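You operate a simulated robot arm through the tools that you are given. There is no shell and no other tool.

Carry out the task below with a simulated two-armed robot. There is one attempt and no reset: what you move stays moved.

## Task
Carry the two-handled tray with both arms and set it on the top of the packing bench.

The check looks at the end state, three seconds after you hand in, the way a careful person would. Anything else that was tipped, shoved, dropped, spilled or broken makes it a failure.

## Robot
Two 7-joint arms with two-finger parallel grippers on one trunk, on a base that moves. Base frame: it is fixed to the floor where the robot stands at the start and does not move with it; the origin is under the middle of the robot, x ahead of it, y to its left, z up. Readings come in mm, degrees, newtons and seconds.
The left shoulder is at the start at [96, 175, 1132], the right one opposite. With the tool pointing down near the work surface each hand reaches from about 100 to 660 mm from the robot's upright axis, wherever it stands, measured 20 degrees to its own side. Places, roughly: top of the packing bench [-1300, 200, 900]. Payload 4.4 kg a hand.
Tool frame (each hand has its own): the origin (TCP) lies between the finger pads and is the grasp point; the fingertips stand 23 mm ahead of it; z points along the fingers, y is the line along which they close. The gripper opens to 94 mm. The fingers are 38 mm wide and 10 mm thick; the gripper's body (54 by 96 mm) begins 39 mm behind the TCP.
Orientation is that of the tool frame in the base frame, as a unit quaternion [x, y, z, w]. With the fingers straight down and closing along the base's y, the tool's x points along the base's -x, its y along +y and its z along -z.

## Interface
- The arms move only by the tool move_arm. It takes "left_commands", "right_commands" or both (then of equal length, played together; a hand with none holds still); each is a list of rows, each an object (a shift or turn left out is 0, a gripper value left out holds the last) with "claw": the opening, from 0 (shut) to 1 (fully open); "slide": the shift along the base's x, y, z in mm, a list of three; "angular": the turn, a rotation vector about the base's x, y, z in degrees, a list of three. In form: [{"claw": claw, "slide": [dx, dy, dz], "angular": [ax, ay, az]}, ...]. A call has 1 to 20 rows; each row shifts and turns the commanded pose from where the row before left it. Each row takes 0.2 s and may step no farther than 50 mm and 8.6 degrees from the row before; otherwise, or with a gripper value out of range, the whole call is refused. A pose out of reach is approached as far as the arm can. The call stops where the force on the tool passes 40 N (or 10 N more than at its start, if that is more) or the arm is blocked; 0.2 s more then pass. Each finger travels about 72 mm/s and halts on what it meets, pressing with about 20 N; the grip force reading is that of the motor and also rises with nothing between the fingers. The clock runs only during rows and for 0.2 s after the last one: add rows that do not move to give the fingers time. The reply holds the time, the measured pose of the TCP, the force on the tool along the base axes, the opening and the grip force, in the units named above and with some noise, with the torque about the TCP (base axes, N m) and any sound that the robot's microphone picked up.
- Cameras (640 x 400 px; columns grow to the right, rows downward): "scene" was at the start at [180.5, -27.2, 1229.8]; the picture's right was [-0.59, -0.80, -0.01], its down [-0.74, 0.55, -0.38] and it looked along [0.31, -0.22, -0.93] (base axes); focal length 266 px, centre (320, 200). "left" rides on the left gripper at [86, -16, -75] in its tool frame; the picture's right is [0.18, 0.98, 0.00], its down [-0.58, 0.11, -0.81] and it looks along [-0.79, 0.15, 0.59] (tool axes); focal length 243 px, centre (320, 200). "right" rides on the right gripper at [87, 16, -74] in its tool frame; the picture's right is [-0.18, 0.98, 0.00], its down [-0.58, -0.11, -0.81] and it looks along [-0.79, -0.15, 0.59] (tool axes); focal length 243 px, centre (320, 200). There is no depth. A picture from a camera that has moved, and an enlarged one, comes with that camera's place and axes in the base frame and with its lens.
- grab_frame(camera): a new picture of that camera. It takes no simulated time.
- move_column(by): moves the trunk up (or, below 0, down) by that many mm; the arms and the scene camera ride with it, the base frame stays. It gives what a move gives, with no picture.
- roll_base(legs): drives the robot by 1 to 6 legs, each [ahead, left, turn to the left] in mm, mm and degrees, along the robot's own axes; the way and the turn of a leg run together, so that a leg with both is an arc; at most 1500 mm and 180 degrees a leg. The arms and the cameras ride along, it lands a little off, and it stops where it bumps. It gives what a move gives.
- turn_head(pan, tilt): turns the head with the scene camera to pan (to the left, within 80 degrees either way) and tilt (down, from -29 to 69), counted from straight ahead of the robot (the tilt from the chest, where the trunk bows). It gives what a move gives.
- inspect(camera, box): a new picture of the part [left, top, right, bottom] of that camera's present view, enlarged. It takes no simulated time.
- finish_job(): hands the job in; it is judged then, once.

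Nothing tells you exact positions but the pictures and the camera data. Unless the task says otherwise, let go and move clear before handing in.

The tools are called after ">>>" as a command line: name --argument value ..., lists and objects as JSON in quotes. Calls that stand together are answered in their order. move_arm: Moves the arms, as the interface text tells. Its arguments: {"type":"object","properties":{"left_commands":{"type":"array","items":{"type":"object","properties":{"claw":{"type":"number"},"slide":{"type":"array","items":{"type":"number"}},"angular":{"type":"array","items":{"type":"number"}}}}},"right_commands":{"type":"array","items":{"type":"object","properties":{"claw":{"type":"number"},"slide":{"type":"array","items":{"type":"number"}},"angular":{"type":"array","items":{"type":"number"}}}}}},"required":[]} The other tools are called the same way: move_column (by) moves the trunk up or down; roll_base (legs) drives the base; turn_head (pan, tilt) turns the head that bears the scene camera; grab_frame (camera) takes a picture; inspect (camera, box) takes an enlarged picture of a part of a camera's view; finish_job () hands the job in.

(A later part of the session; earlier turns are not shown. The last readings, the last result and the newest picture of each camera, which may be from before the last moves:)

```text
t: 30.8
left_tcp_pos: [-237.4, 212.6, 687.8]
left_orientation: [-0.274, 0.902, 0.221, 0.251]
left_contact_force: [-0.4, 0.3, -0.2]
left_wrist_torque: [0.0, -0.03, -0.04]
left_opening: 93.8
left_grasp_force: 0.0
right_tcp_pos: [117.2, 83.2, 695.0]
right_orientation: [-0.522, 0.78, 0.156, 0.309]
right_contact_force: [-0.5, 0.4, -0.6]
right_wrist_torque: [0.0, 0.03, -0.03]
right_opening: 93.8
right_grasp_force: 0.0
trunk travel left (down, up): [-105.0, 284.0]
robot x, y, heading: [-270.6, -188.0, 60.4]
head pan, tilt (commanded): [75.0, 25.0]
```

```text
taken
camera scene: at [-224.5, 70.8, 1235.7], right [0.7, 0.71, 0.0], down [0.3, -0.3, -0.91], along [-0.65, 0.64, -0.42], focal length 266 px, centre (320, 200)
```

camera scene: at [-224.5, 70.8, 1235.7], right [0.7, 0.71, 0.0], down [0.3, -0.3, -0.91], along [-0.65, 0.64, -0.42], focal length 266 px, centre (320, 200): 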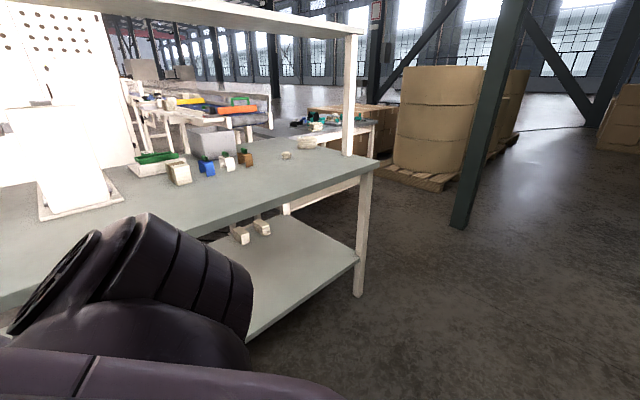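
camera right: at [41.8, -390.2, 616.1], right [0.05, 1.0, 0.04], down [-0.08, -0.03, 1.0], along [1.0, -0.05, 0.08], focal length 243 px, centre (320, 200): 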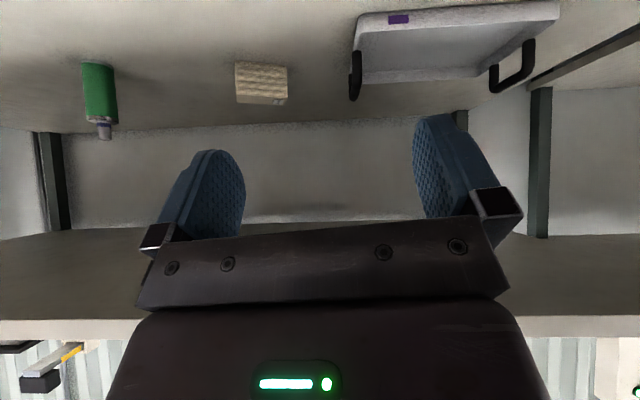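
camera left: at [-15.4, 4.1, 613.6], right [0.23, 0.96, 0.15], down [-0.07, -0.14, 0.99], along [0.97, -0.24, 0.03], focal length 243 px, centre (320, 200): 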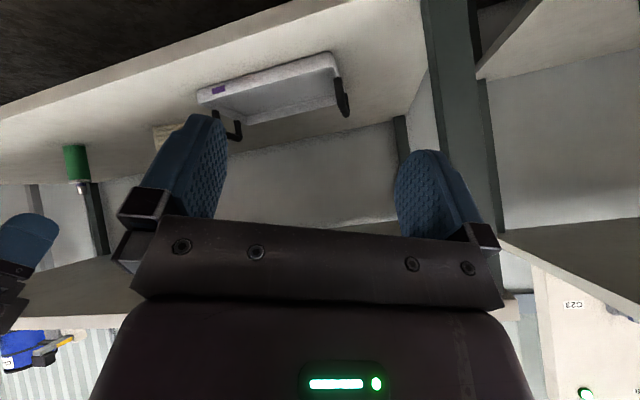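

The packing bench is behind me, with its front edge near x≈−815 and its top at about z 900, with items and an upper shelf on posts. I'll keep turning to see the rest of it.

>>> roll_base --legs '[[0, 0, 60]]'

>>> turn_head --pan 50 --tilt 25

>>> grab_frame --camera "scene"

>>> turn_head --pan 20 --tilt 25

>>> grab_frame --camera "scene"

```text
t: 33.9
left_tcp_pos: [-603.5, 37.0, 687.7]
left_orientation: [0.69, -0.642, -0.317, -0.107]
left_contact_force: [0.4, -0.3, 1.2]
left_wrist_torque: [-0.01, 0.02, 0.01]
left_opening: 93.9
left_grasp_force: 0.1
right_tcp_pos: [-315.1, 282.3, 694.5]
right_orientation: [0.843, -0.411, -0.29, -0.189]
right_contact_force: [-0.1, -0.5, -0.3]
right_wrist_torque: [-0.02, 0.03, -0.03]
right_opening: 93.9
right_grasp_force: 0.0
trunk travel left (down, up): [-105.0, 284.0]
robot x, y, heading: [-269.9, -185.3, 120.6]
head pan, tilt (commanded): [75.0, 25.0]
```

```text
t: 34.8
left_tcp_pos: [-604.3, 38.1, 687.6]
left_orientation: [0.691, -0.641, -0.317, -0.105]
left_contact_force: [0.1, 0.1, 0.6]
left_wrist_torque: [0.03, -0.02, 0.0]
left_opening: 94.1
left_grasp_force: 0.1
right_tcp_pos: [-314.9, 282.1, 694.4]
right_orientation: [0.843, -0.411, -0.289, -0.189]
right_contact_force: [0.1, -0.4, 0.8]
right_wrist_torque: [0.02, -0.02, -0.01]
right_opening: 93.7
right_grasp_force: 0.0
trunk travel left (down, up): [-105.0, 284.0]
robot x, y, heading: [-270.2, -189.5, 120.9]
head pan, tilt (commanded): [50.0, 25.0]
```

```text
taken
camera scene: at [-475.9, 18.4, 1235.8], right [0.16, 0.99, 0.0], down [0.42, -0.07, -0.91], along [-0.89, 0.14, -0.42], focal length 266 px, centre (320, 200)
```

scene: 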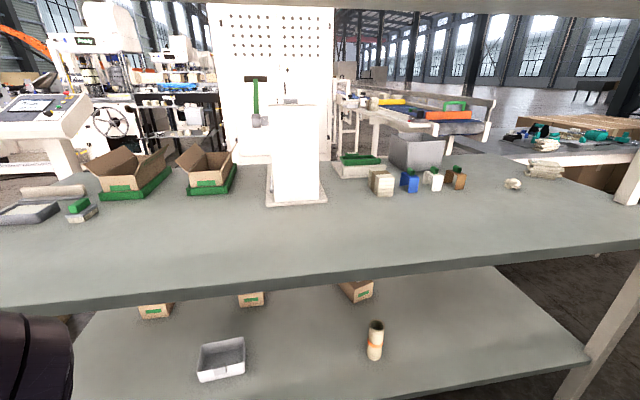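

```text
t: 35.7
left_tcp_pos: [-603.0, 38.3, 687.5]
left_orientation: [0.69, -0.642, -0.317, -0.106]
left_contact_force: [-0.6, 0.2, 0.7]
left_wrist_torque: [0.03, 0.01, -0.02]
left_opening: 93.9
left_grasp_force: 0.0
right_tcp_pos: [-315.1, 281.5, 694.9]
right_orientation: [0.843, -0.41, -0.291, -0.188]
right_contact_force: [0.1, 0.6, 0.1]
right_wrist_torque: [-0.01, 0.04, 0.05]
right_opening: 94.0
right_grasp_force: 0.1
trunk travel left (down, up): [-105.0, 284.0]
robot x, y, heading: [-270.3, -191.3, 120.6]
head pan, tilt (commanded): [20.0, 25.0]
```

```text
taken
camera scene: at [-456.3, 61.9, 1235.8], right [0.63, 0.78, 0.0], down [0.33, -0.27, -0.91], along [-0.7, 0.57, -0.42], focal length 266 px, centre (320, 200)
```

scene: 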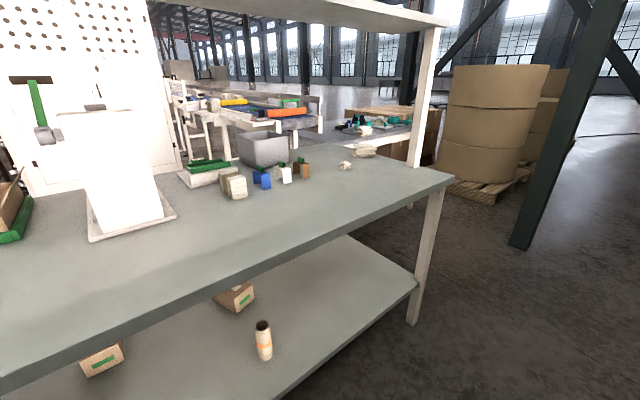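

The bench top's front band (x≈−870 to −1150) looks free, with items only toward the back. Before reaching low I'll raise and tilt the right hand so its camera can look back at my own lower body.

>>> move_arm --right_commands '[{"slide": [0, 0, 15], "angular": [-6.89, -4.07, 0]}, {"slide": [0, 0, 15], "angular": [-6.89, -4.07, 0]}, {"slide": [0, 0, 15], "angular": [-6.89, -4.07, 0]}, {"slide": [0, 0, 15], "angular": [-6.89, -4.07, 0]}, {"slide": [0, 0, 15], "angular": [-6.89, -4.07, 0]}, {"slide": [0, 0, 15], "angular": [-6.89, -4.07, 0]}, {"slide": [0, 0, 15], "angular": [-6.89, -4.07, 0]}, {"slide": [0, 0, 15], "angular": [-6.89, -4.07, 0]}, {"slide": [0, 0, 15], "angular": [-6.89, -4.07, 0]}, {"slide": [0, 0, 15], "angular": [-6.89, -4.07, 0]}, {"slide": [0, 0, 15], "angular": [-6.89, -4.07, 0]}, {"slide": [0, 0, 15], "angular": [-6.89, -4.07, 0]}]'

>>> grab_frame --camera "right"

```text
t: 36.8
left_tcp_pos: [-602.5, 37.5, 688.4]
left_orientation: [0.691, -0.641, -0.318, -0.105]
left_contact_force: [0.5, 0.7, 0.2]
left_wrist_torque: [0.04, 0.02, -0.01]
left_opening: 94.0
left_grasp_force: 0.1
right_tcp_pos: [-265.0, 309.4, 734.1]
right_orientation: [0.911, -0.399, 0.004, -0.104]
right_contact_force: [-0.1, -0.3, -0.4]
right_wrist_torque: [0.0, 0.0, -0.01]
right_opening: 93.9
right_grasp_force: 0.1
right hand out of reach, approached as far as the arm can: row 2, 3, 5
trunk travel left (down, up): [-105.0, 284.0]
robot x, y, heading: [-272.1, -191.2, 120.8]
head pan, tilt (commanded): [20.0, 25.0]
stopped in row 5 (right hand): the arm was blocked; the commanded pose is now the measured one
```

```text
taken
camera right: at [-223.2, 222.9, 798.2], right [-0.84, -0.51, -0.17], down [-0.39, 0.35, 0.85], along [-0.38, 0.78, -0.49], focal length 243 px, centre (320, 200)
```

right: 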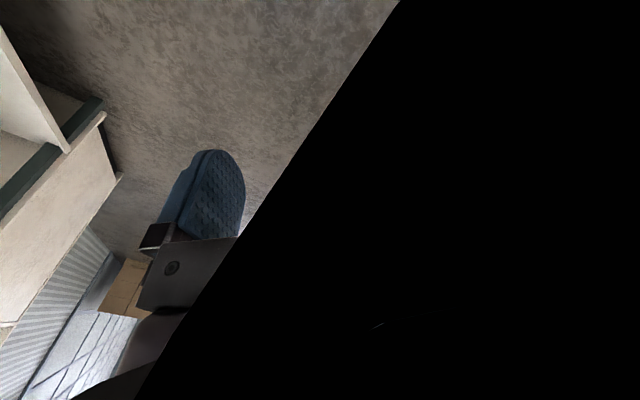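

The right arm is blocked and its camera is covered, probably by one of my own arm links. I'll look at it with the head camera.

>>> turn_head --pan -30 --tilt 60

>>> grab_frame --camera "scene"

>>> turn_head --pan -70 --tilt 50

>>> grab_frame --camera "scene"

```text
t: 38.0
left_tcp_pos: [-603.6, 38.3, 688.6]
left_orientation: [0.691, -0.641, -0.317, -0.106]
left_contact_force: [0.0, -0.3, 0.0]
left_wrist_torque: [0.01, 0.02, 0.0]
left_opening: 94.0
left_grasp_force: 0.1
right_tcp_pos: [-264.9, 310.9, 734.7]
right_orientation: [0.912, -0.398, 0.003, -0.102]
right_contact_force: [-0.3, -0.2, 0.0]
right_wrist_torque: [0.03, 0.0, -0.01]
right_opening: 94.1
right_grasp_force: 0.0
trunk travel left (down, up): [-105.0, 284.0]
robot x, y, heading: [-271.4, -187.5, 120.8]
head pan, tilt (commanded): [-30.0, 60.0]
```

```text
taken
camera scene: at [-385.7, 70.5, 1185.7], right [1.0, 0.01, 0.0], down [0.01, -0.87, -0.5], along [-0.01, 0.5, -0.87], focal length 266 px, centre (320, 200)
```

scene: 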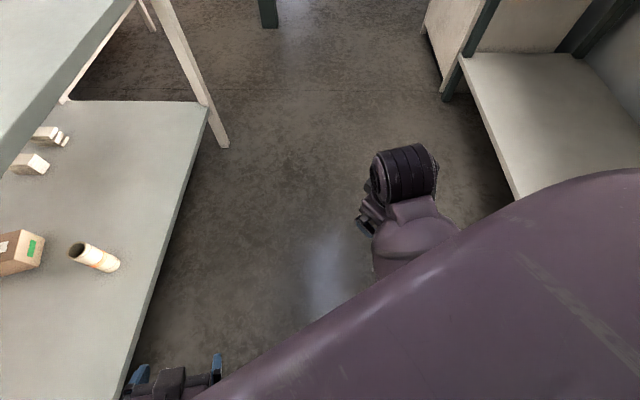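

```text
t: 39.1
left_tcp_pos: [-602.8, 37.9, 688.4]
left_orientation: [0.691, -0.641, -0.317, -0.105]
left_contact_force: [-0.2, 0.1, 0.8]
left_wrist_torque: [0.0, 0.02, -0.03]
left_opening: 93.9
left_grasp_force: 0.0
right_tcp_pos: [-264.4, 310.6, 734.4]
right_orientation: [0.911, -0.4, 0.004, -0.103]
right_contact_force: [0.2, 0.7, 0.4]
right_wrist_torque: [-0.05, -0.01, 0.06]
right_opening: 93.9
right_grasp_force: 0.1
trunk travel left (down, up): [-105.0, 284.0]
robot x, y, heading: [-270.7, -190.3, 120.9]
head pan, tilt (commanded): [-70.0, 50.0]
```

```text
taken
camera scene: at [-336.2, 63.5, 1198.3], right [0.78, -0.63, 0.0], down [-0.48, -0.59, -0.64], along [0.41, 0.5, -0.77], focal length 266 px, centre (320, 200)
```

scene: 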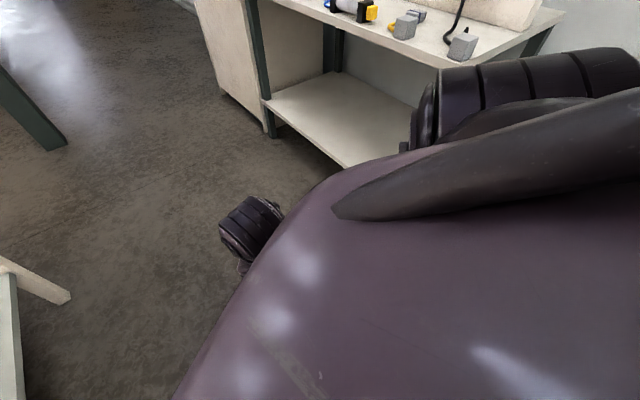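

The wrist had folded up against its own forearm, so this was self-contact only. I'll move the right hand out to my right side and yaw it so its camera looks across at my body in profile.

>>> move_arm --right_commands '[{"slide": [20, -4, 15]}, {"slide": [20, -4, 15]}, {"slide": [20, -4, 15], "angular": [0, 0, 8]}, {"slide": [20, -4, 15], "angular": [0, 0, 8]}, {"slide": [20, -4, 15], "angular": [0, 0, 8]}, {"slide": [20, -4, 15], "angular": [0, 0, 8]}, {"slide": [20, -4, 10], "angular": [0, 0, 8]}, {"slide": [20, -4, 0], "angular": [0, 0, 8]}, {"slide": [20, -4, 0], "angular": [0, 0, 8]}, {"slide": [20, -4, 0], "angular": [0, 0, 8]}, {"slide": [20, -4, 0], "angular": [0, 0, 8]}, {"slide": [20, -4, 0], "angular": [0, 0, 8]}]'

>>> grab_frame --camera "right"

>>> grab_frame --camera "scene"

```text
t: 39.8
left_tcp_pos: [-602.9, 38.0, 688.8]
left_orientation: [0.691, -0.641, -0.317, -0.105]
left_contact_force: [0.9, 0.1, -0.3]
left_wrist_torque: [-0.02, 0.01, 0.02]
left_opening: 94.1
left_grasp_force: 0.1
right_tcp_pos: [-267.6, 316.3, 746.5]
right_orientation: [0.946, -0.304, -0.018, -0.107]
right_contact_force: [0.0, -0.4, 0.3]
right_wrist_torque: [0.01, 0.02, 0.01]
right_opening: 94.3
right_grasp_force: 0.0
right hand out of reach, approached as far as the arm can: row 1, 2, 3
trunk travel left (down, up): [-105.0, 284.0]
robot x, y, heading: [-267.6, -188.8, 120.8]
head pan, tilt (commanded): [-70.0, 50.0]
stopped in row 3 (right hand): the arm was blocked; the commanded pose is now the measured one
```

```text
taken
camera right: at [-209.1, 238.4, 806.9], right [-0.72, -0.67, -0.17], down [-0.43, 0.25, 0.87], along [-0.54, 0.7, -0.47], focal length 243 px, centre (320, 200)
```

right: 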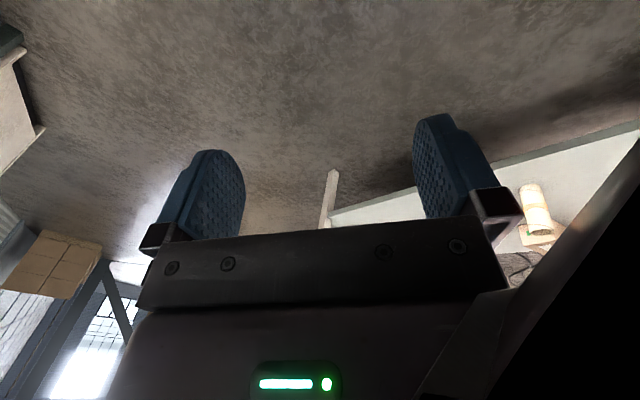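

```text
taken
camera scene: at [-336.3, 63.4, 1198.3], right [0.77, -0.63, 0.0], down [-0.48, -0.59, -0.64], along [0.41, 0.5, -0.77], focal length 266 px, centre (320, 200)
```

scene: 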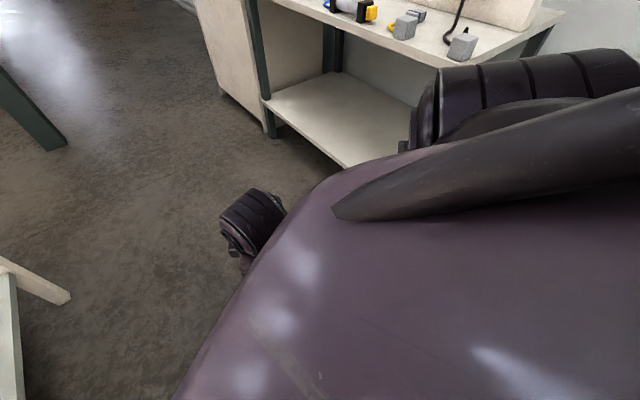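

The right arm is jammed close to the chest. I'll extend it forward, away from my body, and tilt it forward again.

>>> move_arm --right_commands '[{"slide": [-10, 17, 0]}, {"slide": [-10, 17, 0], "angular": [4.3, 2.55, 0]}, {"slide": [-10, 17, 0], "angular": [4.3, 2.55, 0]}, {"slide": [-10, 17, 0], "angular": [4.3, 2.55, 0]}, {"slide": [-5, 8, 0], "angular": [4.3, 2.55, 0]}, {"angular": [4.3, 2.55, 0]}, {"angular": [4.3, 2.55, 0]}]'

>>> turn_head --pan -20 --tilt 60

>>> grab_frame --camera "scene"

>>> grab_frame --camera "right"

```text
t: 41.4
left_tcp_pos: [-602.6, 37.6, 688.0]
left_orientation: [0.69, -0.642, -0.317, -0.106]
left_contact_force: [-0.3, 0.3, 0.8]
left_wrist_torque: [0.02, -0.01, 0.04]
left_opening: 94.2
left_grasp_force: 0.1
right_tcp_pos: [-312.7, 393.1, 745.8]
right_orientation: [0.887, -0.306, -0.212, -0.273]
right_contact_force: [-0.4, -0.4, -0.6]
right_wrist_torque: [0.01, 0.01, -0.02]
right_opening: 94.0
right_grasp_force: 0.1
trunk travel left (down, up): [-105.0, 284.0]
robot x, y, heading: [-269.3, -193.1, 120.8]
head pan, tilt (commanded): [-70.0, 50.0]
```

```text
t: 42.6
left_tcp_pos: [-603.2, 37.9, 688.7]
left_orientation: [0.69, -0.642, -0.317, -0.105]
left_contact_force: [0.3, 0.1, -0.4]
left_wrist_torque: [-0.04, 0.04, 0.01]
left_opening: 93.9
left_grasp_force: 0.0
right_tcp_pos: [-312.6, 393.3, 744.9]
right_orientation: [0.888, -0.305, -0.21, -0.273]
right_contact_force: [0.5, -0.1, -0.9]
right_wrist_torque: [0.02, -0.01, 0.01]
right_opening: 93.9
right_grasp_force: 0.0
trunk travel left (down, up): [-105.0, 284.0]
robot x, y, heading: [-272.6, -191.6, 120.7]
head pan, tilt (commanded): [-20.0, 60.0]
```

```text
taken
camera scene: at [-397.3, 69.3, 1185.7], right [0.98, 0.19, 0.0], down [0.16, -0.85, -0.5], along [-0.09, 0.49, -0.87], focal length 266 px, centre (320, 200)
```

scene: 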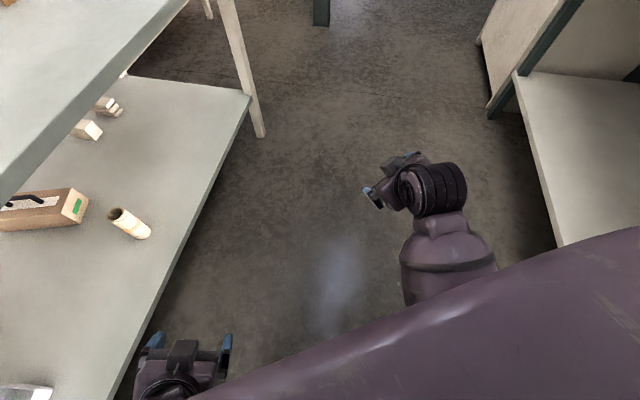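

```text
taken
camera right: at [-244.6, 299.4, 750.0], right [-0.78, -0.58, -0.25], down [-0.18, -0.17, 0.97], along [-0.6, 0.8, 0.03], focal length 243 px, centre (320, 200)
```

right: 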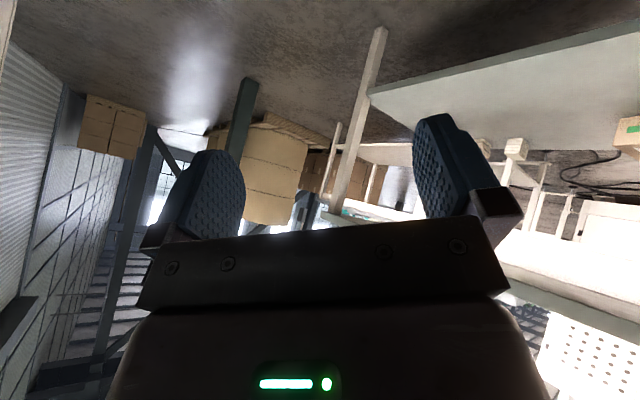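

My right arm is free again. I'll turn to face straight down the aisle (+y), where there's space to rehearse the low reach safely before approaching the shelf.

>>> roll_base --legs '[[0, 0, -30.8]]'

>>> turn_head --pan 0 --tilt 60

>>> grab_frame --camera "scene"

```text
t: 44.5
left_tcp_pos: [-444.8, 174.7, 689.0]
left_orientation: [-0.5, 0.799, 0.279, 0.184]
left_contact_force: [-0.7, 0.3, -0.2]
left_wrist_torque: [0.02, 0.03, -0.03]
left_opening: 94.1
left_grasp_force: 0.0
right_tcp_pos: [-15.4, 336.1, 746.1]
right_orientation: [0.779, -0.524, -0.132, -0.317]
right_contact_force: [-0.3, -0.5, -0.1]
right_wrist_torque: [0.02, 0.01, 0.02]
right_opening: 94.0
right_grasp_force: 0.0
trunk travel left (down, up): [-105.0, 284.0]
robot x, y, heading: [-269.5, -191.7, 90.8]
head pan, tilt (commanded): [-20.0, 60.0]
```

```text
t: 45.3
left_tcp_pos: [-445.1, 175.5, 688.1]
left_orientation: [-0.502, 0.798, 0.279, 0.184]
left_contact_force: [0.4, 0.4, -0.5]
left_wrist_torque: [0.01, 0.04, 0.02]
left_opening: 94.0
left_grasp_force: 0.0
right_tcp_pos: [-16.2, 336.0, 744.7]
right_orientation: [0.778, -0.525, -0.132, -0.318]
right_contact_force: [-0.9, 0.0, 0.1]
right_wrist_torque: [-0.01, 0.0, 0.01]
right_opening: 94.0
right_grasp_force: 0.0
trunk travel left (down, up): [-105.0, 284.0]
robot x, y, heading: [-270.7, -188.5, 90.7]
head pan, tilt (commanded): [0.0, 60.0]
```

```text
taken
camera scene: at [-273.7, 102.1, 1185.7], right [1.0, 0.01, 0.0], down [0.01, -0.87, -0.5], along [-0.01, 0.5, -0.87], focal length 266 px, centre (320, 200)
```

scene: 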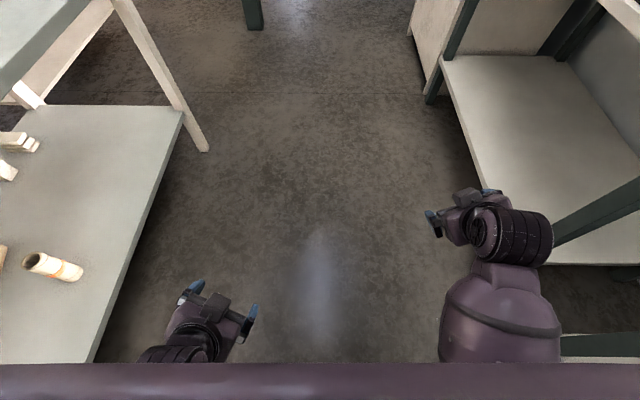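

The aisle is clear. I'll align both hands to a symmetric pose, fingers tilted 45° forward and closing sideways, 500 mm ahead and ±150 mm to the sides.

>>> move_arm --left_commands '[{"slide": [3, 19.2, 0], "angular": [0.83, -2.36, 2.87]}, {"slide": [3, 19.2, 0], "angular": [0.83, -2.36, 2.87]}, {"slide": [3, 19.2, 0], "angular": [0.83, -2.36, 2.87]}, {"slide": [3, 19.2, 0], "angular": [0.83, -2.36, 2.87]}, {"slide": [3, 19.2, 0], "angular": [0.83, -2.36, 2.87]}, {"slide": [3, 19.2, 0], "angular": [0.83, -2.36, 2.87]}, {"slide": [3, 19.2, 0], "angular": [0.83, -2.36, 2.87]}, {}]' --right_commands '[{"slide": [-15.4, -3.3, -7.9], "angular": [0.96, 3.14, -1.8]}, {"slide": [-15.4, -3.3, -7.9], "angular": [0.96, 3.14, -1.8]}, {"slide": [-15.4, -3.3, -7.9], "angular": [0.96, 3.14, -1.8]}, {"slide": [-15.4, -3.3, -7.9], "angular": [0.96, 3.14, -1.8]}, {"slide": [-15.4, -3.3, -7.9], "angular": [0.96, 3.14, -1.8]}, {"slide": [-15.4, -3.3, -7.9], "angular": [0.96, 3.14, -1.8]}, {"slide": [-15.4, -3.3, -7.9], "angular": [0.96, 3.14, -1.8]}, {}]'

>>> grab_frame --camera "scene"

```text
t: 47.3
left_tcp_pos: [-454.6, 297.0, 672.7]
left_orientation: [-0.627, 0.682, 0.295, 0.235]
left_contact_force: [-0.6, 0.5, 1.1]
left_wrist_torque: [0.01, 0.01, 0.01]
left_opening: 93.9
left_grasp_force: 0.0
right_tcp_pos: [-90.5, 311.8, 681.9]
right_orientation: [0.684, -0.617, -0.242, -0.304]
right_contact_force: [0.4, 1.2, -0.3]
right_wrist_torque: [-0.04, -0.01, 0.0]
right_opening: 93.8
right_grasp_force: 0.0
trunk travel left (down, up): [-105.0, 284.0]
robot x, y, heading: [-270.9, -190.8, 90.7]
head pan, tilt (commanded): [0.0, 60.0]
stopped in row 8 (left hand): the arm was blocked; the commanded pose is now the measured one
```

```text
taken
camera scene: at [-273.8, 102.0, 1185.7], right [1.0, 0.01, 0.0], down [0.01, -0.87, -0.5], along [-0.01, 0.5, -0.87], focal length 266 px, centre (320, 200)
```

scene: 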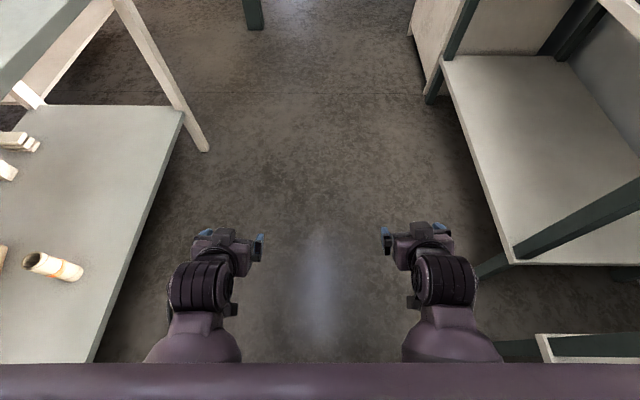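

The arms are nearly symmetric, but the wrists limit at this height. A lower trunk should straighten the arms, so I'll push the hands forward a bit and lower gradually.

>>> move_arm --left_commands '[{"slide": [0, 20, -10]}, {"slide": [0, 20, -15]}, {"slide": [0, 10, -15]}, {}]' --right_commands '[{"slide": [0, 15, -10]}, {"slide": [0, 15, -15]}, {"slide": [0, 10, -20]}, {}]'

>>> move_column --by -50

>>> grab_frame --camera "scene"

```text
t: 48.3
left_tcp_pos: [-452.0, 346.0, 633.0]
left_orientation: [-0.628, 0.682, 0.293, 0.235]
left_contact_force: [-0.7, -0.5, 0.4]
left_wrist_torque: [0.03, 0.0, 0.01]
left_opening: 93.9
left_grasp_force: 0.1
right_tcp_pos: [-93.9, 352.2, 637.1]
right_orientation: [0.683, -0.618, -0.244, -0.303]
right_contact_force: [0.5, -0.5, 0.1]
right_wrist_torque: [0.03, -0.03, 0.02]
right_opening: 94.4
right_grasp_force: 0.1
trunk travel left (down, up): [-105.0, 284.0]
robot x, y, heading: [-267.4, -190.5, 90.6]
head pan, tilt (commanded): [0.0, 60.0]
```

```text
t: 49.2
left_tcp_pos: [-451.8, 346.3, 584.2]
left_orientation: [-0.627, 0.681, 0.295, 0.236]
left_contact_force: [0.1, -0.2, 0.3]
left_wrist_torque: [0.01, 0.01, 0.01]
left_opening: 94.0
left_grasp_force: 0.1
right_tcp_pos: [-91.9, 353.0, 588.4]
right_orientation: [0.683, -0.618, -0.245, -0.303]
right_contact_force: [0.0, 0.2, 0.1]
right_wrist_torque: [0.0, 0.01, 0.02]
right_opening: 94.0
right_grasp_force: 0.1
trunk travel left (down, up): [-55.0, 334.0]
robot x, y, heading: [-270.4, -186.7, 90.7]
head pan, tilt (commanded): [0.0, 60.0]
```

```text
taken
camera scene: at [-274.4, 147.5, 1122.6], right [1.0, 0.01, 0.0], down [0.01, -0.87, -0.5], along [-0.01, 0.5, -0.87], focal length 266 px, centre (320, 200)
```

scene: 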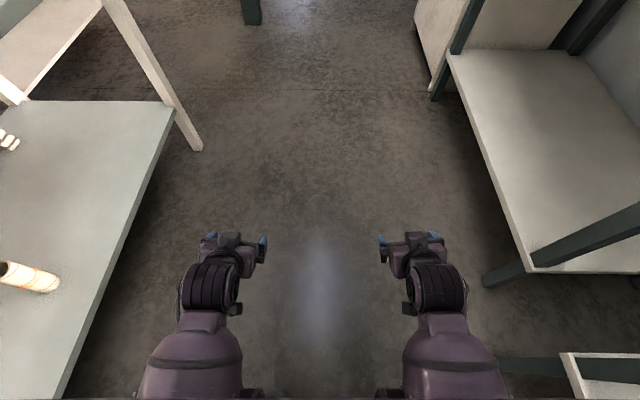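

This works. I'll continue down: the rest of the trunk travel, then arms forward and down toward grasp height.

>>> move_column --by -50

>>> move_arm --left_commands '[{"slide": [3, 8, -15], "angular": [0.4, -0.8, 0.5]}, {"slide": [3, 8, -15], "angular": [0.4, -0.8, 0.5]}, {"slide": [3, 8, -15], "angular": [0.4, -0.8, 0.5]}, {"slide": [3, 8, -15], "angular": [0.4, -0.8, 0.5]}, {"slide": [3, 5, -15]}, {}]' --right_commands '[{"slide": [-3, 8, -15]}, {"slide": [-3, 8, -15]}, {"slide": [-3, 8, -15]}, {"slide": [-3, 8, -15]}, {"slide": [-3, 5, -15]}, {}]'

>>> grab_frame --camera "scene"

```text
t: 50.1
left_tcp_pos: [-452.9, 346.9, 584.8]
left_orientation: [-0.62, 0.667, 0.322, 0.26]
left_contact_force: [0.5, 0.2, 0.6]
left_wrist_torque: [-0.01, -0.01, 0.02]
left_opening: 94.0
left_grasp_force: 0.1
right_tcp_pos: [-91.2, 351.4, 588.1]
right_orientation: [0.667, -0.612, -0.272, -0.328]
right_contact_force: [-0.7, 0.4, 0.6]
right_wrist_torque: [0.01, -0.01, 0.02]
right_opening: 94.0
right_grasp_force: 0.0
trunk travel left (down, up): [-5.0, 384.0]
robot x, y, heading: [-272.2, -186.0, 90.5]
head pan, tilt (commanded): [0.0, 60.0]
```

```text
t: 51.2
left_tcp_pos: [-459.8, 363.9, 605.5]
left_orientation: [0.621, -0.613, -0.364, -0.325]
left_contact_force: [-0.1, 0.5, -0.1]
left_wrist_torque: [0.03, 0.02, -0.01]
left_opening: 93.9
left_grasp_force: 0.0
right_tcp_pos: [-86.4, 366.6, 603.5]
right_orientation: [0.634, -0.604, -0.307, -0.374]
right_contact_force: [0.2, -0.3, 0.8]
right_wrist_torque: [0.0, 0.01, -0.01]
right_opening: 93.9
right_grasp_force: 0.1
trunk travel left (down, up): [-5.0, 384.0]
robot x, y, heading: [-268.2, -189.5, 90.6]
head pan, tilt (commanded): [0.0, 60.0]
stopped in row 5 (left hand): the arm was blocked; the commanded pose is now the measured one
```

```text
taken
camera scene: at [-273.5, 131.1, 1098.9], right [1.0, 0.01, 0.0], down [0.01, -0.84, -0.54], along [-0.01, 0.54, -0.84], focal length 266 px, centre (320, 200)
```

scene: 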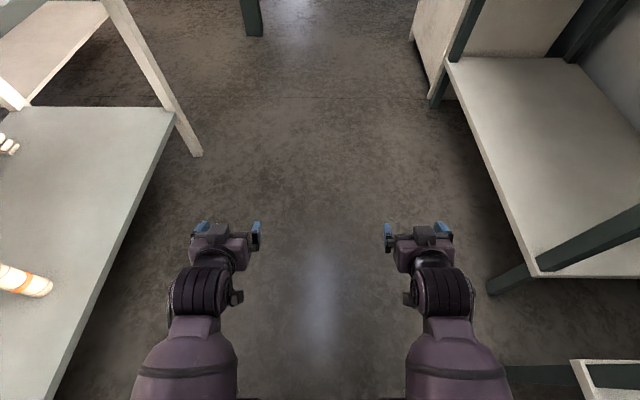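

The last lowering was propped up: my elbows or forearms seem to rest on my own legs. I'll raise a bit and use the right hand's camera, yawed inward, to see what is under my left forearm.

>>> move_column --by 60

>>> move_arm --right_commands '[{"slide": [8, 5, 10], "angular": [-6, 0, 0]}, {"slide": [8, 5, 10], "angular": [-6, 0, 0]}, {"slide": [8, 5, 10], "angular": [-6, 0, 4]}, {"slide": [8, 5, 10], "angular": [-6, 0, 4]}, {"slide": [8, 5, 10], "angular": [-6, 0, 4]}, {"slide": [8, 5, 5], "angular": [-6, 0, 4]}, {"slide": [8, 5, 0], "angular": [0, 0, 8]}, {"slide": [8, 5, 0], "angular": [0, 0, 8]}, {"slide": [8, 5, 0], "angular": [0, 0, 8]}, {"slide": [0, 0, 0], "angular": [0, 0, 8]}, {"slide": [0, 0, 0], "angular": [0, 0, 8]}, {"slide": [0, 0, 0], "angular": [0, 0, 8]}]'

>>> grab_frame --camera "right"

>>> grab_frame --camera "scene"

```text
t: 52.2
left_tcp_pos: [-457.8, 372.6, 587.6]
left_orientation: [0.638, -0.635, -0.328, -0.286]
left_contact_force: [0.3, 1.2, 0.6]
left_wrist_torque: [0.01, -0.03, -0.01]
left_opening: 94.4
left_grasp_force: 0.0
right_tcp_pos: [-87.9, 374.8, 587.2]
right_orientation: [0.659, -0.617, -0.268, -0.336]
right_contact_force: [0.1, 1.6, 0.5]
right_wrist_torque: [0.03, 0.04, 0.0]
right_opening: 94.1
right_grasp_force: 0.1
trunk travel left (down, up): [-65.0, 324.0]
robot x, y, heading: [-270.3, -192.8, 91.0]
head pan, tilt (commanded): [0.0, 60.0]
```

```text
t: 54.8
left_tcp_pos: [-457.7, 373.8, 595.4]
left_orientation: [0.637, -0.634, -0.33, -0.289]
left_contact_force: [0.6, -0.6, -0.8]
left_wrist_torque: [-0.02, 0.01, 0.01]
left_opening: 93.8
left_grasp_force: 0.1
right_tcp_pos: [-14.7, 421.2, 648.0]
right_orientation: [0.973, -0.188, -0.13, -0.04]
right_contact_force: [-0.6, 0.2, 0.1]
right_wrist_torque: [-0.01, -0.02, 0.01]
right_opening: 93.9
right_grasp_force: 0.1
trunk travel left (down, up): [-65.0, 324.0]
robot x, y, heading: [-268.9, -192.3, 90.8]
head pan, tilt (commanded): [0.0, 60.0]
```

```text
taken
camera right: at [73.9, 365.5, 695.9], right [-0.54, -0.84, 0.02], down [-0.29, 0.21, 0.93], along [-0.79, 0.49, -0.35], focal length 243 px, centre (320, 200)
```

right: 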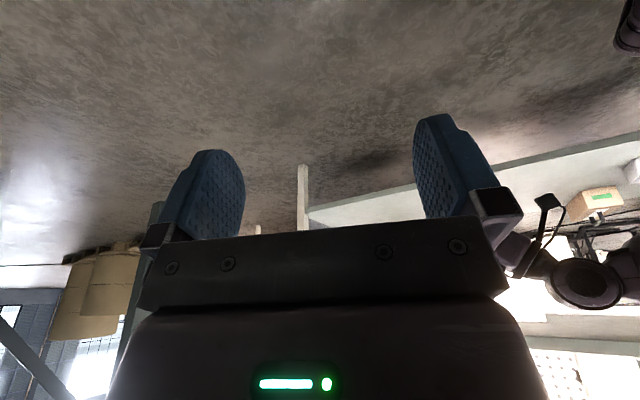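

```text
taken
camera scene: at [-274.3, 139.7, 1135.0], right [1.0, 0.01, 0.0], down [0.01, -0.87, -0.5], along [-0.01, 0.5, -0.87], focal length 266 px, centre (320, 200)
```

scene: 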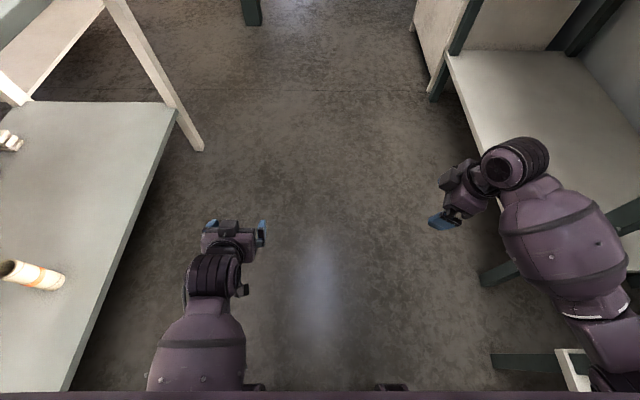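

I can see my left hand at the edge of the view now. I'll yaw the right hand further to look back at the leg area.

>>> move_arm --right_commands '[{"slide": [0, 8, 0], "angular": [0, 0, 8]}, {"slide": [0, 8, 0], "angular": [0, 0, 8]}, {"slide": [0, 8, 0], "angular": [0, 0, 8]}, {"slide": [0, 8, 0], "angular": [0, 0, 8]}, {"slide": [0, 8, 0], "angular": [0, 0, 8]}, {"slide": [0, 0, 0], "angular": [0, 0, 8]}]'

>>> grab_frame --camera "right"

```text
t: 56.2
left_tcp_pos: [-458.0, 374.2, 593.0]
left_orientation: [0.637, -0.634, -0.331, -0.288]
left_contact_force: [-0.6, 0.0, 0.2]
left_wrist_torque: [0.02, -0.01, -0.01]
left_opening: 93.8
left_grasp_force: 0.1
right_tcp_pos: [-14.6, 459.5, 646.8]
right_orientation: [0.965, 0.223, -0.135, 0.017]
right_contact_force: [-0.3, -0.6, 0.1]
right_wrist_torque: [0.01, -0.02, -0.02]
right_opening: 94.3
right_grasp_force: 0.1
trunk travel left (down, up): [-65.0, 324.0]
robot x, y, heading: [-272.1, -189.0, 90.7]
head pan, tilt (commanded): [0.0, 60.0]
```

```text
taken
camera right: at [85.8, 489.5, 695.6], right [0.27, -0.96, 0.02], down [-0.35, -0.08, 0.93], along [-0.9, -0.26, -0.35], focal length 243 px, centre (320, 200)
```

right: 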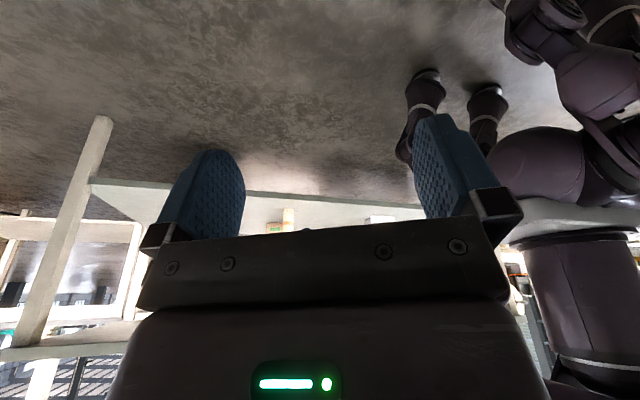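

Upside down in this view, I can see leg-like supports under me. A bit more yaw will show them.

>>> move_arm --right_commands '[{"angular": [0, 0, 8]}, {"angular": [0, 0, 8]}, {"angular": [0, 0, 8]}, {"angular": [0, 0, 8]}]'

>>> grab_frame --camera "right"

```text
t: 57.2
left_tcp_pos: [-459.0, 374.0, 593.1]
left_orientation: [0.637, -0.634, -0.33, -0.289]
left_contact_force: [-0.4, -0.1, -0.1]
left_wrist_torque: [0.01, -0.01, -0.01]
left_opening: 93.9
left_grasp_force: 0.0
right_tcp_pos: [-15.2, 459.8, 646.8]
right_orientation: [0.867, 0.48, -0.126, 0.052]
right_contact_force: [0.3, -0.4, 0.4]
right_wrist_torque: [-0.01, -0.01, 0.01]
right_opening: 93.9
right_grasp_force: 0.1
trunk travel left (down, up): [-65.0, 324.0]
robot x, y, heading: [-274.8, -191.6, 90.9]
head pan, tilt (commanded): [0.0, 60.0]
```

```text
taken
camera right: at [54.9, 538.1, 695.4], right [0.74, -0.67, 0.02], down [-0.25, -0.25, 0.94], along [-0.62, -0.7, -0.35], focal length 243 px, centre (320, 200)
```

right: 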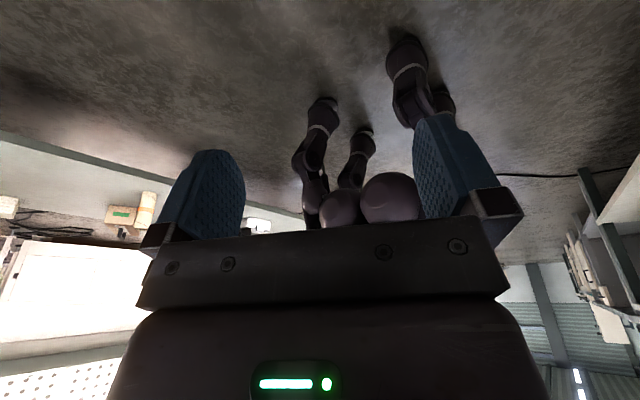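

>>> inspect --camera "right" --box '[270, 10, 510, 240]'

>>> move_arm --right_commands '[{"claw": 0.0, "angular": [0, 0, 6]}, {"slide": [0, 0, 10], "angular": [-4, 4, 6]}, {"slide": [0, 0, 10], "angular": [-4, 4, 6]}, {"slide": [0, 0, 10], "angular": [-4, 4, 0]}, {}]'

>>> grab_frame --camera "right"

```text
1.74 times, centred on (390, 125) of right
camera zoom: at [54.9, 538.1, 695.4], right [0.74, -0.67, 0.02], down [-0.25, -0.25, 0.94], along [-0.62, -0.7, -0.35], focal length 422 px, centre (198, 330)
```

zoom: 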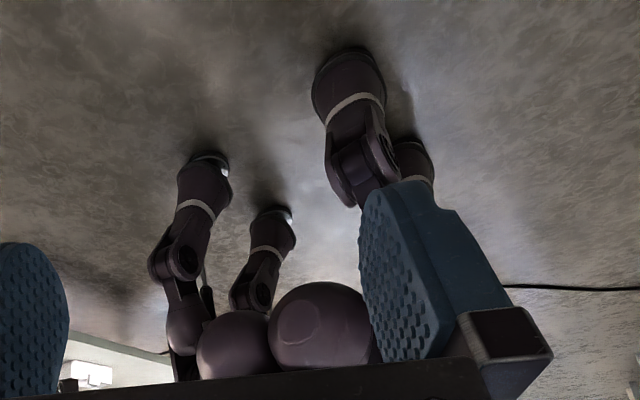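

```text
t: 58.4
left_tcp_pos: [-458.0, 373.4, 592.8]
left_orientation: [0.637, -0.634, -0.33, -0.289]
left_contact_force: [-0.3, -0.4, 0.1]
left_wrist_torque: [-0.03, 0.03, 0.0]
left_opening: 94.0
left_grasp_force: 0.0
right_tcp_pos: [-15.3, 460.7, 677.7]
right_orientation: [0.752, 0.599, -0.257, 0.099]
right_contact_force: [0.2, -0.2, 0.0]
right_wrist_torque: [0.0, 0.02, -0.01]
right_opening: 0.0
right_grasp_force: 20.2
trunk travel left (down, up): [-65.0, 324.0]
robot x, y, heading: [-267.5, -190.3, 90.9]
head pan, tilt (commanded): [0.0, 60.0]
```

```text
taken
camera right: at [33.7, 563.0, 694.7], right [0.91, -0.42, -0.06], down [0.03, -0.1, 0.99], along [-0.42, -0.9, -0.08], focal length 243 px, centre (320, 200)
```

right: 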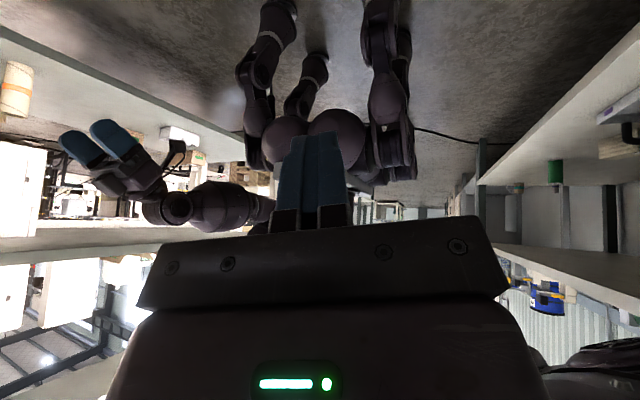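

Now I understand my body: four wheeled legs with hip joints around z≈555 and two round hip motors near z≈470. My elbows come down onto those when the hands are close in, so the arms need to be well extended before lowering. I'll return the right hand to its forward pose.

>>> move_arm --right_commands '[{"claw": 1.0, "angular": [-0.5, 1.1, -8.05]}, {"angular": [-0.5, 1.1, -8.05]}, {"angular": [-0.5, 1.1, -8.05]}, {"angular": [-0.5, 1.1, -8.05]}, {"angular": [-0.5, 1.1, -8.05]}, {"angular": [-0.5, 1.1, -8.05]}, {"angular": [-0.5, 1.1, -8.05]}, {"angular": [-0.5, 1.1, -8.05]}, {"slide": [-6, -4, -3], "angular": [-0.5, 1.1, -8.05]}, {"slide": [-6, -4, -3], "angular": [-0.5, 1.1, -8.05]}, {"slide": [-6, -4, -3], "angular": [-0.5, 1.1, -8.05]}, {"slide": [-6, -4, -3], "angular": [-0.5, 1.1, -8.05]}, {"slide": [-6, -4, -3], "angular": [-0.5, 1.1, -8.05]}, {"slide": [-6, -4, -3], "angular": [-0.5, 1.1, -8.05]}, {"slide": [-6, -4, -3], "angular": [-0.5, 1.1, -8.05]}, {"slide": [-6, -4, -3], "angular": [-0.5, 1.1, -8.05]}, {"slide": [-6, -4, -3], "angular": [-0.5, 1.1, -8.05]}, {"slide": [-6, -4, -3], "angular": [-0.5, 1.1, -8.05]}, {"slide": [-6, -4, -3], "angular": [-0.5, 1.1, -8.05]}, {"slide": [-6, -4, -3], "angular": [-0.5, 1.1, -8.05]}]'

>>> grab_frame --camera "scene"

```text
t: 62.6
left_tcp_pos: [-458.5, 373.4, 594.0]
left_orientation: [0.637, -0.634, -0.33, -0.288]
left_contact_force: [-0.3, -0.9, 0.3]
left_wrist_torque: [-0.01, -0.01, -0.02]
left_opening: 93.9
left_grasp_force: 0.0
right_tcp_pos: [-87.7, 412.8, 642.1]
right_orientation: [0.656, -0.65, -0.271, -0.271]
right_contact_force: [-0.1, 0.4, 0.1]
right_wrist_torque: [-0.01, 0.0, -0.04]
right_opening: 93.9
right_grasp_force: 0.0
trunk travel left (down, up): [-65.0, 324.0]
robot x, y, heading: [-270.8, -187.6, 90.7]
head pan, tilt (commanded): [0.0, 60.0]
```

```text
taken
camera scene: at [-274.4, 139.7, 1135.0], right [1.0, 0.01, 0.0], down [0.01, -0.87, -0.5], along [-0.01, 0.5, -0.87], focal length 266 px, centre (320, 200)
```

scene: 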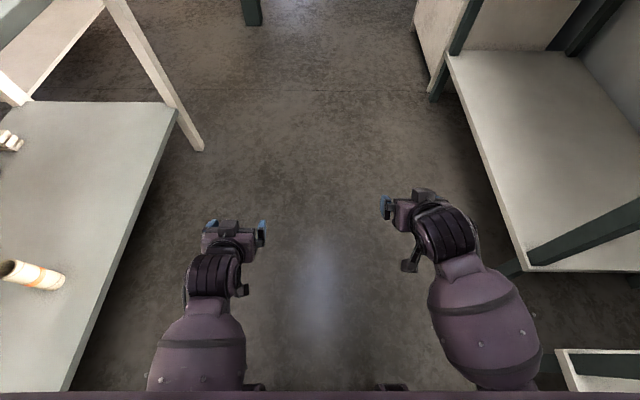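

The right hand is back in orientation. I'll extend both hands forward and lower, symmetric about my midline, then lower the trunk.

>>> move_arm --left_commands '[{"slide": [6, 9.4, -6.8], "angular": [-1.4, -0.6, -0.16]}, {"slide": [6, 9.4, -6.8], "angular": [-1.4, -0.6, -0.16]}, {"slide": [6, 9.4, -6.8], "angular": [-1.4, -0.6, -0.16]}, {"slide": [6, 9.4, -6.8], "angular": [-1.4, -0.6, -0.16]}, {"slide": [6, 9.4, -6.8], "angular": [-1.4, -0.6, -0.16]}, {}]' --right_commands '[{"slide": [-5, 1.5, -16.4]}, {"slide": [-5, 1.5, -16.4]}, {"slide": [-5, 1.5, -16.4]}, {"slide": [-5, 1.5, -16.4]}, {"slide": [-5, 1.5, -16.4]}, {}]'

>>> move_column --by -40

>>> grab_frame --camera "scene"

```text
t: 64.0
left_tcp_pos: [-427.2, 420.7, 558.9]
left_orientation: [0.657, -0.649, -0.273, -0.269]
left_contact_force: [1.0, 0.2, 0.2]
left_wrist_torque: [0.02, -0.01, 0.03]
left_opening: 93.9
left_grasp_force: 0.1
right_tcp_pos: [-110.7, 420.0, 559.3]
right_orientation: [0.657, -0.649, -0.271, -0.271]
right_contact_force: [0.2, -0.6, 0.1]
right_wrist_torque: [0.02, 0.01, 0.02]
right_opening: 94.1
right_grasp_force: 0.1
trunk travel left (down, up): [-65.0, 324.0]
robot x, y, heading: [-271.8, -190.8, 91.3]
head pan, tilt (commanded): [0.0, 60.0]
```

```text
t: 64.8
left_tcp_pos: [-431.5, 420.5, 574.5]
left_orientation: [0.649, -0.637, -0.298, -0.29]
left_contact_force: [-0.2, 0.0, -0.1]
left_wrist_torque: [0.0, 0.05, 0.0]
left_opening: 93.8
left_grasp_force: 0.1
right_tcp_pos: [-93.2, 426.2, 586.1]
right_orientation: [0.652, -0.623, -0.292, -0.32]
right_contact_force: [-0.2, 1.0, 0.1]
right_wrist_torque: [0.0, -0.01, -0.02]
right_opening: 94.2
right_grasp_force: 0.0
trunk travel left (down, up): [-25.0, 364.0]
robot x, y, heading: [-270.2, -188.0, 91.0]
head pan, tilt (commanded): [0.0, 60.0]
```

```text
taken
camera scene: at [-274.6, 129.2, 1118.5], right [1.0, 0.01, 0.0], down [0.01, -0.85, -0.52], along [-0.01, 0.52, -0.85], focal length 266 px, centre (320, 200)
```

scene: 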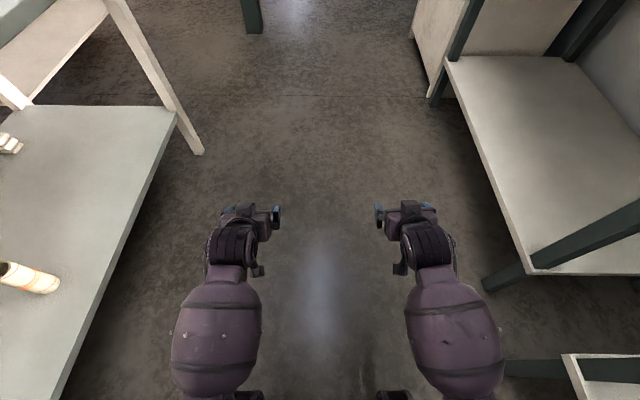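

The trunk command went down, but the hands actually rose, so the trunk isn't settling as commanded. I'll lift the hands a little with the arms to see whether the arms are what's propping it up.

>>> move_arm --left_commands '[{"slide": [-6, 0, 20]}, {"slide": [-6, 0, 20]}, {"slide": [-6, 0, 20]}, {"slide": [0, 0, 20]}, {}]' --right_commands '[{"slide": [6, 0, 20]}, {"slide": [6, 0, 20]}, {"slide": [6, 0, 20]}, {"slide": [0, 0, 20]}, {}]'

>>> grab_frame --camera "scene"

>>> grab_frame --camera "right"

```text
t: 66.2
left_tcp_pos: [-450.6, 396.0, 625.7]
left_orientation: [0.666, -0.639, -0.273, -0.271]
left_contact_force: [0.8, 0.0, 2.0]
left_wrist_torque: [-0.06, 0.02, 0.01]
left_opening: 94.1
left_grasp_force: 0.1
right_tcp_pos: [-72.8, 401.0, 629.3]
right_orientation: [0.658, -0.641, -0.262, -0.296]
right_contact_force: [0.2, -0.4, 1.3]
right_wrist_torque: [-0.08, -0.03, -0.03]
right_opening: 94.2
right_grasp_force: 0.1
trunk travel left (down, up): [-25.0, 364.0]
robot x, y, heading: [-272.3, -187.5, 90.6]
head pan, tilt (commanded): [0.0, 60.0]
stopped in row 5 (left hand): the arm was blocked; the commanded pose is now the measured one
```

```text
taken
camera scene: at [-276.3, 139.4, 1113.8], right [1.0, 0.01, 0.0], down [0.01, -0.86, -0.52], along [-0.01, 0.52, -0.86], focal length 266 px, centre (320, 200)
```

scene: 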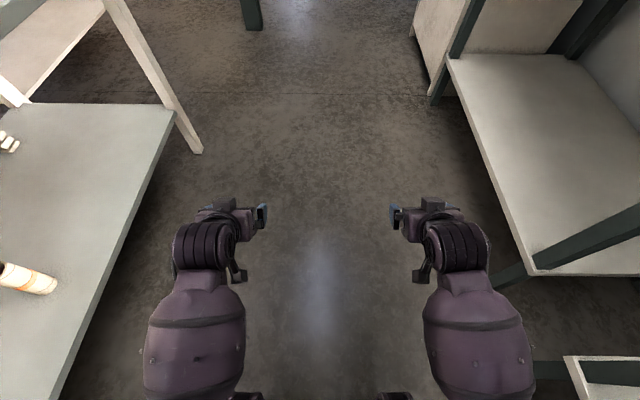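

```text
taken
camera right: at [-87.6, 288.2, 617.8], right [-0.99, 0.12, 0.08], down [0.06, -0.18, 0.98], along [0.14, 0.98, 0.17], focal length 243 px, centre (320, 200)
```

right: 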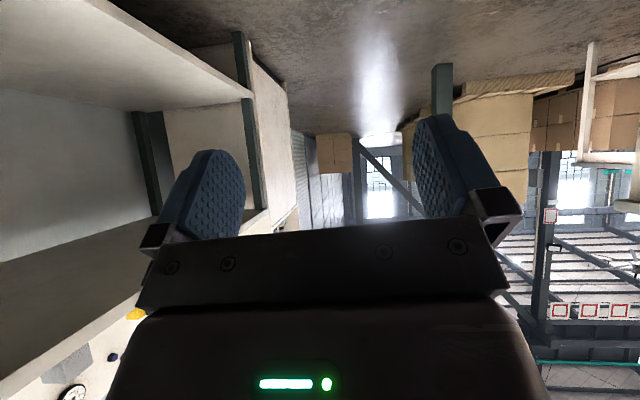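

>>> turn_head --pan 0 --tilt 69

>>> grab_frame --camera "scene"

>>> turn_head --pan 35 --tilt 69

>>> grab_frame --camera "scene"

```text
t: 66.9
left_tcp_pos: [-449.4, 395.9, 625.8]
left_orientation: [0.666, -0.64, -0.272, -0.27]
left_contact_force: [-0.2, -0.3, 0.3]
left_wrist_torque: [0.0, 0.05, 0.01]
left_opening: 94.0
left_grasp_force: 0.0
right_tcp_pos: [-74.5, 400.7, 628.9]
right_orientation: [0.659, -0.642, -0.261, -0.294]
right_contact_force: [0.4, 0.1, 0.0]
right_wrist_torque: [0.01, 0.0, 0.01]
right_opening: 93.9
right_grasp_force: 0.0
trunk travel left (down, up): [-25.0, 364.0]
robot x, y, heading: [-269.3, -188.9, 91.0]
head pan, tilt (commanded): [0.0, 68.8]
```

```text
taken
camera scene: at [-275.9, 129.0, 1104.1], right [1.0, 0.01, 0.0], down [0.01, -0.92, -0.38], along [0.0, 0.38, -0.92], focal length 266 px, centre (320, 200)
```

scene: 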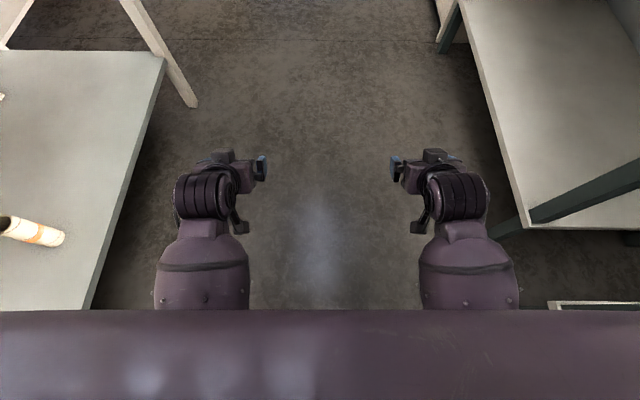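

```text
t: 67.9
left_tcp_pos: [-449.6, 395.4, 624.8]
left_orientation: [0.666, -0.64, -0.272, -0.27]
left_contact_force: [-0.7, 0.1, 0.0]
left_wrist_torque: [0.02, 0.01, 0.01]
left_opening: 94.1
left_grasp_force: 0.0
right_tcp_pos: [-73.9, 401.3, 629.4]
right_orientation: [0.659, -0.641, -0.261, -0.295]
right_contact_force: [-0.7, -0.2, 0.4]
right_wrist_torque: [0.0, 0.01, 0.0]
right_opening: 94.0
right_grasp_force: 0.1
trunk travel left (down, up): [-25.0, 364.0]
robot x, y, heading: [-273.7, -190.0, 90.8]
head pan, tilt (commanded): [35.0, 68.8]
```

```text
taken
camera scene: at [-307.9, 118.4, 1103.8], right [0.81, 0.58, 0.01], down [0.54, -0.75, -0.38], along [-0.21, 0.31, -0.93], focal length 266 px, centre (320, 200)
```

scene: 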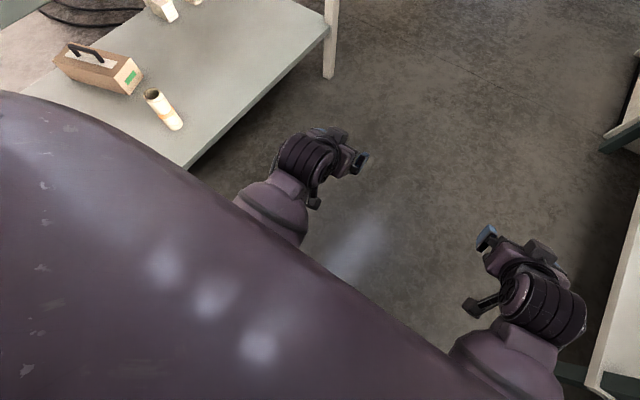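

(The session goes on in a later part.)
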